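You operate a simulated robot arm through the tools that you are given. There is no shell and no other tool. Be economical: measure what you need, move in short steps, check, and stop when the job is done.

Carry out the task below with a simulated robot arm. There is one attempt and no reset: what you move stays moved.

## Task
Take the orange block and leave it on top of the large red screw on the top of the case bench.
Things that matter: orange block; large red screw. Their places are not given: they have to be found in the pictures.

Only the result counts: the job must be done as asked and must still hold three seconds after the hand-in. Knocking over, shifting, dropping, spilling or breaking anything else fails it.

## Robot
A 6-joint arm with a two-finger parallel gripper, fixed in place. Base frame: the origin is at the foot of the arm, x ahead of it, y to its left, z up; the work surface is at about z = 760. Lengths are in mm, angles in degrees, forces in N, time in s.
With the tool pointing down near the work surface it reaches from about 260 to 680 mm from the base axis. Its first joint turns from -66.0 to 66.0 degrees. Payload 2.9 kg.
Tool frame: the origin (TCP) lies between the finger pads and is the grasp point; the fingertips stand 30 mm ahead of it; z points along the fingers, y is the line along which they close. The gripper opens to 110 mm. The fingers are 20 mm wide and 10 mm thick; the gripper's body (48 by 112 mm) begins 55 mm behind the TCP.
Orientation is that of the tool frame in the base frame, as a unit quaternion [x, y, z, w]. With the fingers straight down and closing along the base's y, the tool's x points along the base's -x, its y along +y and its z along -z.

## Interface
- The arm moves only by the tool nudge_tool. Its argument "motion" is a list of rows, each a list of 3 entries, a list of its own where there are three numbers: the closure in counts, from 0 (fully open) to 255 (shut), then the shift along the tool's x, y, z in mm, then the turn, a rotation vector about the tool's x, y, z in degrees. In form: [[fingers, [x, y, z], [ax, ay, az]], ...]. A call has 1 to 20 rows; each row is the pose to reach, as a shift and turn from the pose commanded when the call began, along the tool's axes at that moment. A row lasts 0.2 s, in which the tool goes at most 50 mm and 8.6 degrees; a call with a longer step from one row to the next is refused whole, and so is a gripper value outside its range. Where a pose cannot be reached the arm comes as near as it can. A force on the tool above 40 N (or 10 N above the force at the start of the call, whichever is more), or a blocked arm, ends the call early, and 0.2 s more pass. The fingers move at their own pace (about 108 mm/s each) and stop on an object; they squeeze with about 43 N. The grip force told is the motor's: it shows also when the fingers shut on nothing. Time passes only in rows, and 0.2 s behind the last, so rows that repeat a pose let the fingers close. The reply holds the time, the measured pose of the TCP, the force on the tool along the base axes, the opening and the grip force, in the units named above and with some noise.
- Cameras (640 x 400 px; columns grow to the right, rows downward): "scene" is fixed at [69.7, 423.2, 1390.2]; the picture's right is [-0.83, -0.56, 0.00], its down [-0.28, 0.42, -0.86] and it looks along [0.48, -0.72, -0.51] (base axes); focal length 338 px, centre (320, 200). "wrist" rides on the gripper at [-36, 0, -57] in the tool frame; the picture's right is [0.00, -1.00, 0.00], its down [0.97, 0.00, -0.24] and it looks along [0.24, 0.00, 0.97] (tool axes); focal length 218 px, centre (320, 200).
- capture(camera): a new picture of that camera. No time passes.
- pixel_to_xyz(camera, pixels): for up to 12 pixels [column, row] of the newest picture of that camera ("zoom" is the newest enlarged one), the place [x, y, z] in the base frame of the surface seen there, good to about 2 mm. No time passes.
- inspect(camera, box): a new picture of the part [left, top, right, bottom] of that camera's present view, enlarged. No time passes.
- hand_in(): hands the job in; it is judged then, once.

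Go step by step. Measure first, check grasps and placings, and put right what went wrong. The budget is 60 turns and 30 pictures, counting those below and the enlarged ones. Unless the task says otherwise, let go and move clear before handing in, and close with one line.

The tools are called after "Request:" as a command line: name --argument value ..., lists and objects as JSON in quotes. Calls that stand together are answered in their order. nudge_tool: Moves the arm, as the interface text tells. Its arguments: {"type":"object","properties":{"motion":{"type":"array","items":{"type":"array"}}},"required":["motion"]} The other tools are called the same way: capture (camera) takes a picture; pixel_to_xyz (camera, pixels) gives the place of the surface under pixels of a picture; inspect (camera, box) takes an enlarged picture of a part of a camera's view; hand_in () hands the job in.

At the start:

```text
time: 0.0
position: [417.0, -191.2, 1000.7]
tool_rot: [0.0, 1.0, 0.0, 0.001]
contact_force: [-0.7, -0.6, -0.7]
width: 109.9
gripper_force: 0.0
```

scene: 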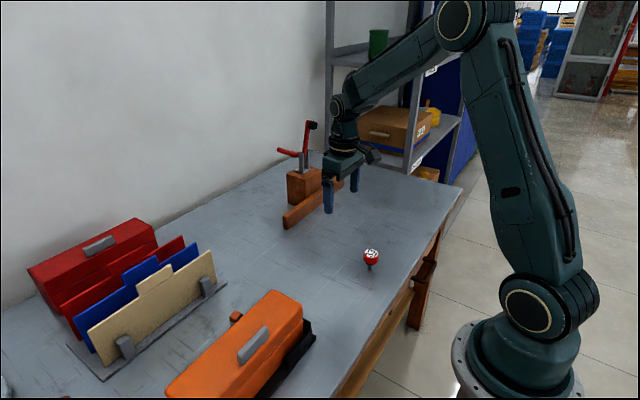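
wrist: 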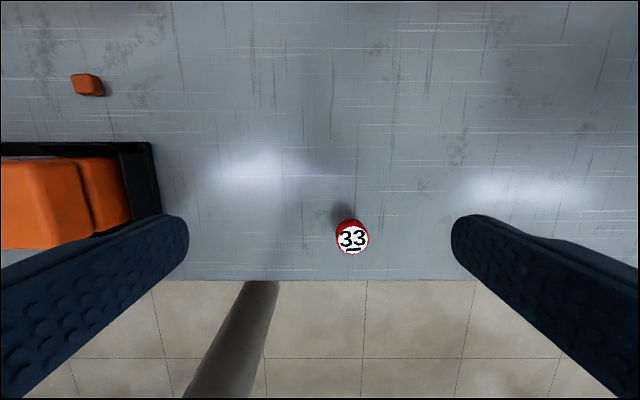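

The wrist picture shows a small orange block near (87,85) and a red screw with a white "33" top near (352,238). I will zoom in on both and measure them.

Request:
inspect --camera "scene" --box '[200, 230, 420, 368]'

Request:
pixel_to_xyz --camera "wrist" --pixels '[[85, 84], [72, 75], [98, 76], [102, 94], [77, 94], [352, 240], [352, 222], [352, 253], [337, 238], [367, 238], [300, 120], [120, 185]]'

Request:
inspect --camera "wrist" --box '[40, 50, 136, 110]'

```text
2.90 times, centred on (310, 299) of scene
```

zoom: 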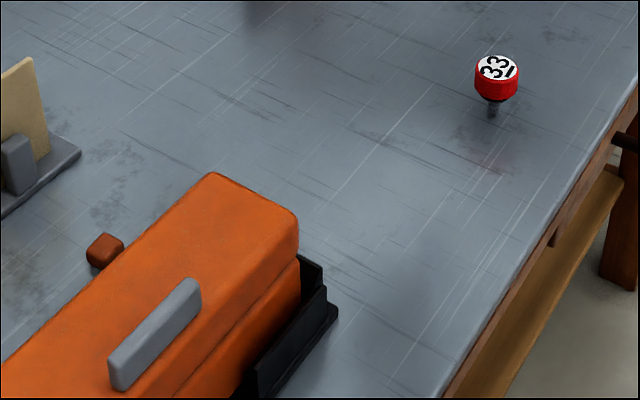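

```text
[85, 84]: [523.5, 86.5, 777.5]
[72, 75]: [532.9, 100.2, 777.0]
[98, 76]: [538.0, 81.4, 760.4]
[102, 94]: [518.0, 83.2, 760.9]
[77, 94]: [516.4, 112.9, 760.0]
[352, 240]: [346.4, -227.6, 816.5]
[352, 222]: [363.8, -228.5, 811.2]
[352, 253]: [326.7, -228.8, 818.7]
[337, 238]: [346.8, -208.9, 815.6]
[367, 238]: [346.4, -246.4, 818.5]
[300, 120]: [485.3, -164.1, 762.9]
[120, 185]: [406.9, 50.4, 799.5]
```

```text
6.67 times, centred on (88, 80) of wrist
```

zoom: 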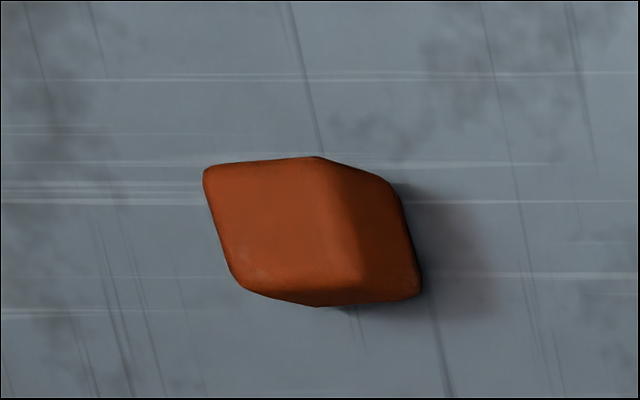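

The orange block is about 18 mm tall near (523, 90), and the top of the screw is near (346, -228, 817). I'll move above the block at the same height and look again.

Request:
nudge_tool --motion '[[0, [-15, 40, 0], [0, 0, 0]], [0, [-30, 80, 0], [0, 0, 0]], [0, [-45, 120, 0], [0, 0, 0]], [0, [-60, 160, 0], [0, 0, 0]], [0, [-75, 200, 0], [0, 0, 0]], [0, [-90, 240, 0], [0, 0, 0]], [0, [-106, 280, 20], [0, 0, 0]], [0, [-106, 280, 60], [0, 0, 0]], [0, [-106, 280, 60], [0, 0, 0]]]'

Request:
capture --camera "wrist"

Request:
inspect --camera "wrist" --box '[240, 150, 400, 250]'

```text
time: 2.0
position: [524.6, 89.0, 941.5]
tool_rot: [0.0, 1.0, 0.0, 0.0]
contact_force: [-0.2, 0.0, 0.0]
width: 110.0
gripper_force: 0.0
```

```text
25 pictures are left
```

wrist: 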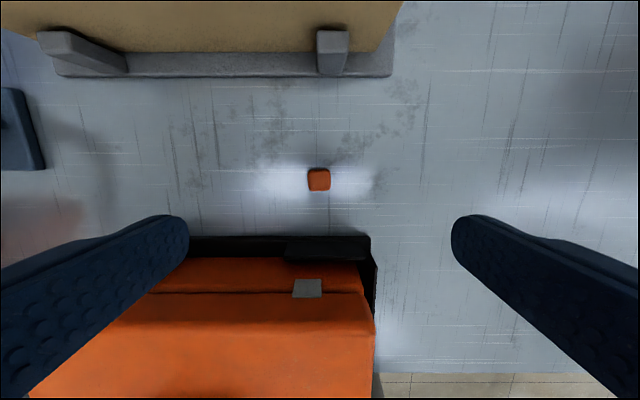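

```text
4.00 times, centred on (320, 200) of wrist
```

zoom: 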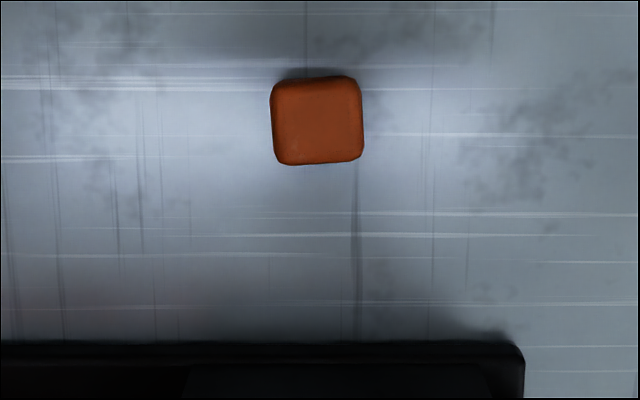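

Request:
pixel_to_xyz --camera "zoom" --pixels '[[317, 120], [285, 120], [350, 120], [317, 90], [317, 155], [317, 345], [317, 365]]'

Request:
pixel_to_xyz --camera "wrist" --pixels '[[307, 290], [250, 275], [340, 275], [300, 240], [330, 245], [340, 320], [340, 65], [332, 40], [250, 310], [370, 300]]'

```text
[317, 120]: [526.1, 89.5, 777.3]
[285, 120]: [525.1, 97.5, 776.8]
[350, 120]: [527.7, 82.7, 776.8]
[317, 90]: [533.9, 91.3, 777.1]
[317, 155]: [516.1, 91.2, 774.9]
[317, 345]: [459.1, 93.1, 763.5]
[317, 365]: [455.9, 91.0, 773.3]
```

```text
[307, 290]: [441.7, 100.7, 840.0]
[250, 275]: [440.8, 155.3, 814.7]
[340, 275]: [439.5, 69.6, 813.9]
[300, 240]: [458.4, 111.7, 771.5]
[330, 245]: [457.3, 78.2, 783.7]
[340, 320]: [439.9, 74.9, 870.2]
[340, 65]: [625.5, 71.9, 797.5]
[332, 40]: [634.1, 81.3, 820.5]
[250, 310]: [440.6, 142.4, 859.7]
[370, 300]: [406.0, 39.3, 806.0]
```

The block's centre is at about (526, 90) with its top at 777, and it is turned about 5°. The toolbox starts at x<460, so there is room. I'll descend with the tips at about 763.

Request:
nudge_tool --motion '[[0, [-1.5, 0.5, 40], [0, 0, -3]], [0, [-1.5, 0.5, 80], [0, 0, -5]], [0, [-1.5, 0.5, 115], [0, 0, -5]], [0, [-1.5, 0.5, 135], [0, 0, -5]], [0, [-1.5, 0.5, 147], [0, 0, -5]], [0, [-1.5, 0.5, 147], [0, 0, -5]]]'

Request:
capture --camera "wrist"

```text
time: 3.4
position: [526.4, 91.0, 792.9]
tool_rot: [-0.043, 0.999, 0.0, 0.0]
contact_force: [-0.3, -0.6, -0.4]
width: 109.7
gripper_force: 0.0
```

```text
23 pictures are left
```

wrist: 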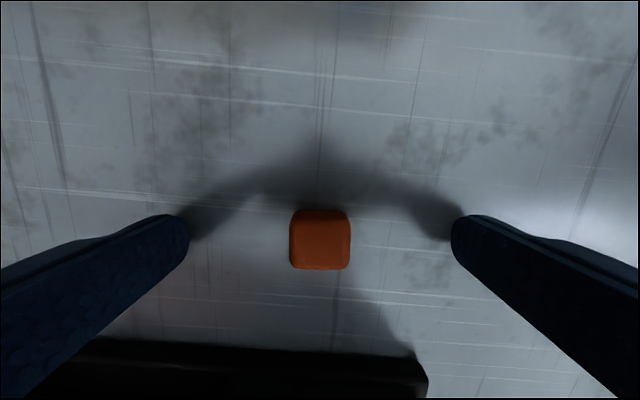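

The block is centred between the fingers at (320,240) and squared up with them. I'll close on it and lift a little.

Request:
nudge_tool --motion '[[255, [0, 0, 0], [0, 0, 0]], [255, [0, 0, 0], [0, 0, 0]], [255, [0, 0, 0], [0, 0, 0]], [255, [0, 0, 0], [0, 0, 0]], [255, [0, 0, 0], [0, 0, 0]], [255, [0, 0, -30], [0, 0, 0]], [255, [0, 0, -70], [0, 0, 0]], [255, [0, 0, -110], [0, 0, 0]], [255, [0, 0, -147], [0, 0, 0]], [255, [0, 0, -147], [0, 0, 5]]]'

Request:
inspect --camera "wrist" --box '[240, 190, 400, 290]'

```text
time: 5.6
position: [524.1, 90.8, 940.4]
tool_rot: [0.001, 1.0, 0.0, 0.001]
contact_force: [0.2, 0.9, -0.5]
width: 21.8
gripper_force: 43.0
```

```text
4.00 times, centred on (320, 240) of wrist
```

zoom: 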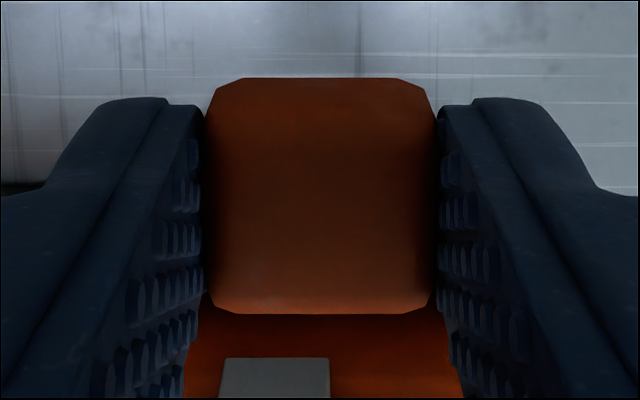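

The block is held (21.8 mm opening, 43 N). I'll measure where it sits in the grip, then carry it towards the screw, moving in y first to avoid the toolbox.

Request:
pixel_to_xyz --camera "zoom" --pixels '[[320, 100], [320, 200], [320, 295], [230, 200], [415, 200]]'

Request:
nudge_tool --motion '[[255, [0, -35, 0], [0, 0, 0]], [255, [0, -75, 0], [0, 0, 0]], [255, [10, -115, 0], [0, 0, 0]], [255, [30, -155, 0], [0, 0, 0]], [255, [50, -190, 0], [0, 0, 0]], [255, [70, -225, 0], [0, 0, 0]], [255, [90, -260, 0], [0, 0, 0]], [255, [108, -290, 0], [0, 0, 0]], [255, [120, -318, 0], [0, 0, 0]], [255, [120, -318, 0], [0, 0, 0]]]'

Request:
capture --camera "wrist"

Request:
inspect --camera "scene" --box '[290, 180, 450, 280]'

```text
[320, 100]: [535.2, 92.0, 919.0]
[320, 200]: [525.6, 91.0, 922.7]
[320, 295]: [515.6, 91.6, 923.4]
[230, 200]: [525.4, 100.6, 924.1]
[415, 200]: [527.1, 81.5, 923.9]
```

```text
time: 7.8
position: [405.9, -228.6, 938.8]
tool_rot: [0.0, 1.0, 0.0, 0.001]
contact_force: [0.1, 0.1, 0.3]
width: 22.1
gripper_force: 43.1
```

```text
21 pictures are left
```

wrist: 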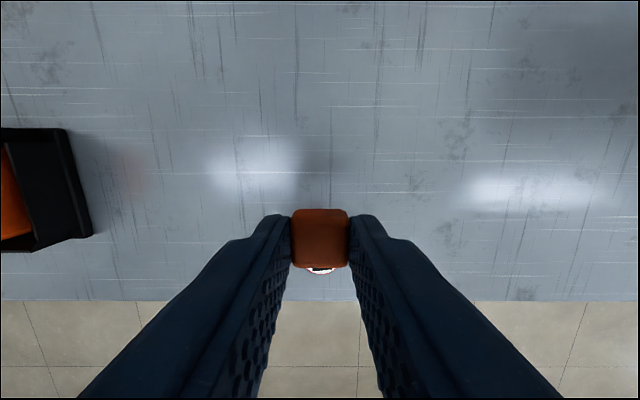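

```text
4.00 times, centred on (370, 230) of scene
```

zoom: 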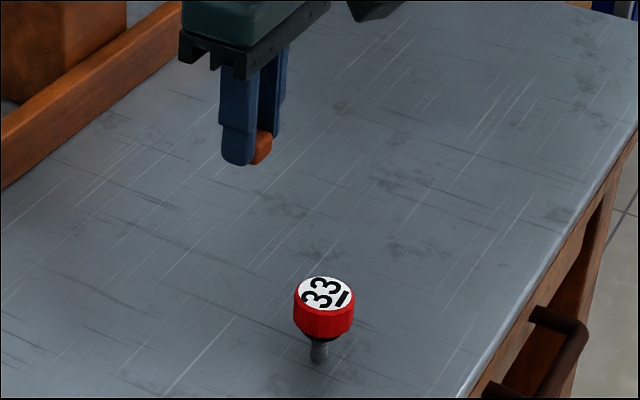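

The scene zoom shows the screw head clearly, with its white face centred at about (326,293). I'll measure the face from this view.

Request:
pixel_to_xyz --camera "zoom" --pixels '[[325, 293], [302, 293], [349, 293], [325, 280], [325, 306], [310, 284], [340, 284], [310, 302], [340, 302], [318, 355], [260, 355]]'

```text
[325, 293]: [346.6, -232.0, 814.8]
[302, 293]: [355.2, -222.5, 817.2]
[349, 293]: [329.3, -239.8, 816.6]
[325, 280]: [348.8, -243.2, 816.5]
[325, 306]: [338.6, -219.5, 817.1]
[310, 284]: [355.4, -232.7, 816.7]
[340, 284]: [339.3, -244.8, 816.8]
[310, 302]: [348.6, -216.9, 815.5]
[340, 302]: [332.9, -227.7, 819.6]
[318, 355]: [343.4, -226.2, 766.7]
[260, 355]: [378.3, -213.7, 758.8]
```

The screw's centre is roughly (344, -230) with its top at about 816.5. I'll move above it and refine that with the wrist view.

Request:
nudge_tool --motion '[[255, [30, 0, 0], [0, 0, 0]], [255, [62, 1, 0], [0, 0, 0]], [255, [75, 1, 0], [0, 0, 0]], [255, [75, 1, 0], [0, 0, 0]]]'

Request:
inspect --camera "wrist" --box '[240, 150, 400, 250]'

```text
time: 8.8
position: [330.3, -227.6, 939.9]
tool_rot: [0.0, 1.0, 0.0, 0.0]
contact_force: [-0.2, 0.0, -0.2]
width: 22.3
gripper_force: 42.8
```

```text
4.00 times, centred on (320, 200) of wrist
```

zoom: 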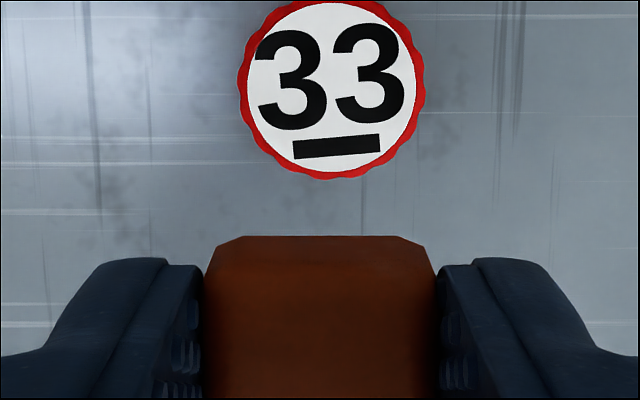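

From the wrist zoom the screw's centre (333,87) works out to about (345.7, -230.2), and the block sits about 2.5 mm ahead of the TCP. I'll align and descend to just above contact, which is expected at a TCP height of about 849.5.

Request:
nudge_tool --motion '[[255, [-13, -2.6, 20], [0, 0, 0]], [255, [-13, -2.6, 50], [0, 0, 0]], [255, [-13, -2.6, 75], [0, 0, 0]], [255, [-13, -2.6, 83], [0, 0, 0]], [255, [-13, -2.6, 86], [0, 0, 0]], [255, [-13, -2.6, 86], [0, 0, 0]]]'

Request:
inspect --camera "scene" --box '[330, 220, 410, 270]'

Request:
inspect --camera "wrist" --box '[240, 190, 400, 290]'

```text
time: 10.2
position: [343.5, -229.7, 854.3]
tool_rot: [0.0, 1.0, 0.0, 0.0]
contact_force: [-0.2, 0.9, 0.1]
width: 22.0
gripper_force: 43.0
```

```text
8.00 times, centred on (370, 245) of scene
```

zoom: 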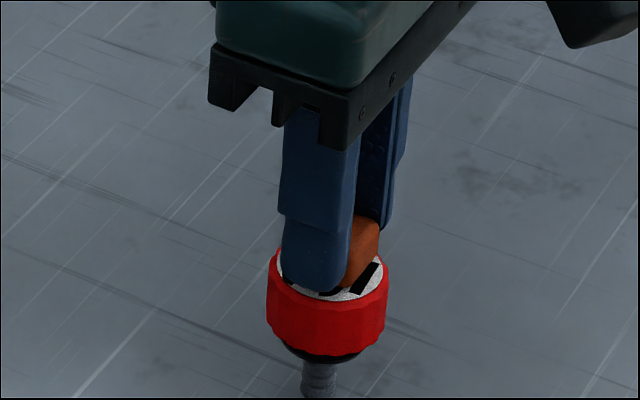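

```text
4.00 times, centred on (320, 240) of wrist
```

zoom: 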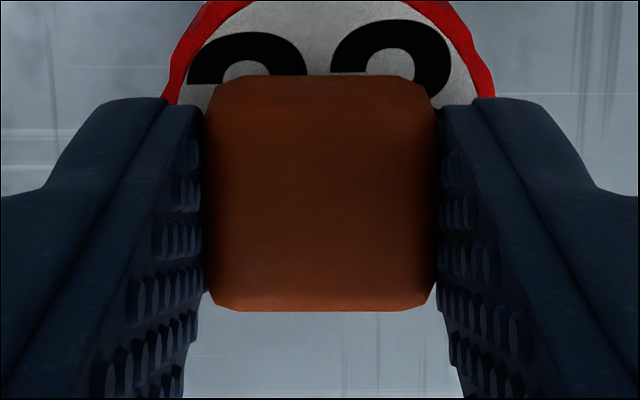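

The block is over the head and clear by a few mm. I'll lower it in small steps and watch the force.

Request:
nudge_tool --motion '[[255, [0, -0.7, 1], [0, 0, 0]], [255, [0, -0.7, 2], [0, 0, 0]], [255, [0, -0.7, 3], [0, 0, 0]], [255, [0, -0.7, 3], [0, 0, 0]]]'

Request:
inspect --camera "scene" --box '[354, 240, 386, 260]'

```text
time: 11.2
position: [342.0, -231.5, 851.0]
tool_rot: [0.0, 1.0, 0.0, 0.0]
contact_force: [-0.6, -0.7, 3.3]
width: 22.1
gripper_force: 42.7
```

```text
16.00 times, centred on (370, 250) of scene
```

zoom: 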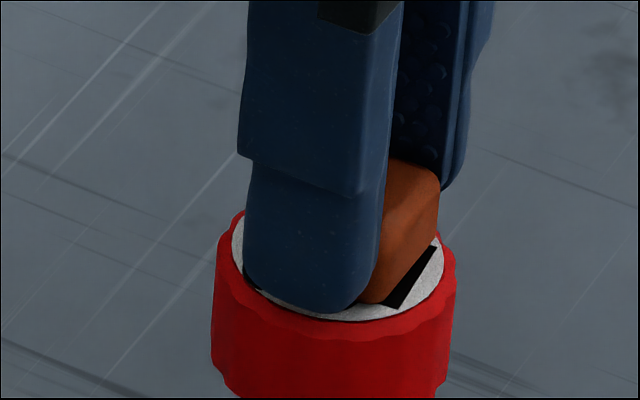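

The force has risen to 3.3 N upward, which suggests first contact. One more small step will confirm it.

Request:
nudge_tool --motion '[[255, [0, 0, 0.4], [0, 0, 0]], [255, [0, 0, 0.4], [0, 0, 0]]]'

```text
time: 11.8
position: [343.5, -230.9, 850.8]
tool_rot: [0.0, 1.0, 0.0, 0.001]
contact_force: [-0.7, 0.1, 11.6]
width: 21.9
gripper_force: 43.4
```

Contact is confirmed at 11.6 N. I'll ease back 0.4 mm, open the fingers slowly, then lift straight up.

Request:
nudge_tool --motion '[[255, [0, 0, -0.4], [0, 0, 0]], [195, [0, 0, -0.4], [0, 0, 0]], [185, [0, 0, -0.4], [0, 0, 0]], [170, [0, 0, -0.4], [0, 0, 0]], [150, [0, 0, -0.4], [0, 0, 0]], [150, [0, 0, -0.4], [0, 0, 0]]]'

Request:
inspect --camera "scene" --box '[330, 220, 410, 270]'

```text
time: 13.2
position: [342.4, -231.3, 849.9]
tool_rot: [0.001, 1.0, 0.0, 0.001]
contact_force: [-0.1, -0.6, 0.5]
width: 45.2
gripper_force: 0.1
```

```text
8.00 times, centred on (370, 245) of scene
```

zoom: 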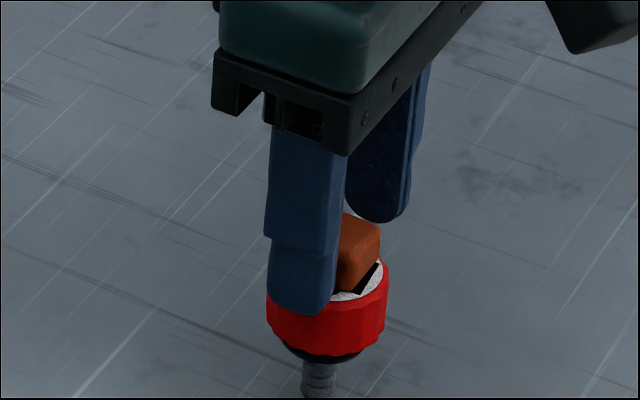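

The block stays on the head with the fingers open to 45 mm. I'll lift straight up.

Request:
nudge_tool --motion '[[150, [0, 0, -10], [0, 0, 0]], [150, [0, 0, -30], [0, 0, 0]], [150, [0, 0, -60], [0, 0, 0]], [150, [0, 0, -95], [0, 0, 0]], [150, [0, 0, -120], [0, 0, 0]], [150, [0, 0, -120], [0, 0, 0]]]'

Request:
inspect --camera "scene" --box '[330, 225, 410, 275]'

Request:
capture --camera "wrist"

```text
time: 14.6
position: [344.4, -232.1, 972.4]
tool_rot: [0.0, 1.0, 0.0, 0.0]
contact_force: [-0.1, -0.4, 0.4]
width: 45.6
gripper_force: 0.0
```

```text
8.00 times, centred on (370, 250) of scene
```

zoom: 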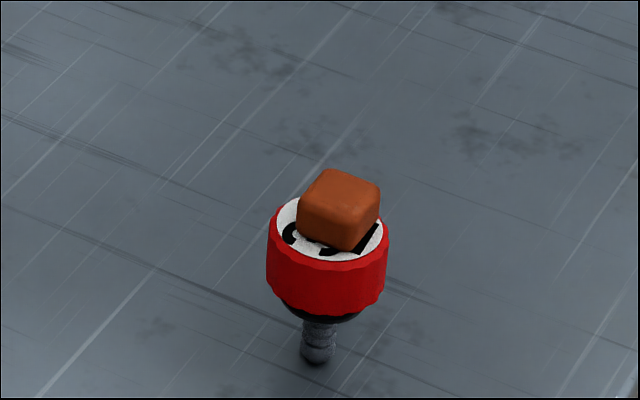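

```text
13 pictures are left
```

wrist: 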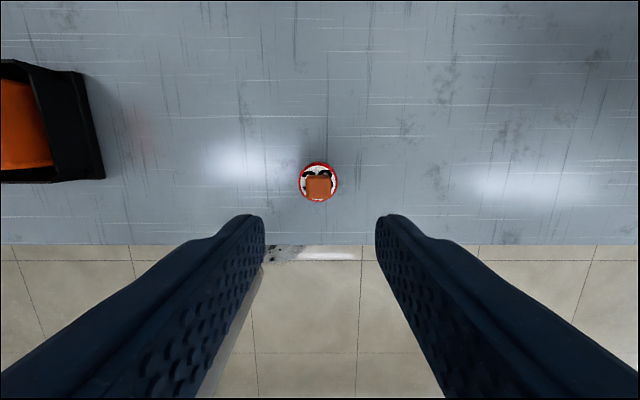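

The block rests flat and well centred on the screw head (wrist pixel (319,187) against a head centre of (318,182)). The gripper is clear and nothing else has moved, so I'm handing in.

Request:
hand_in

```text
The job is handed in.
```

The orange block is resting on top of the large red screw; the gripper let go and moved clear before I handed the job in.
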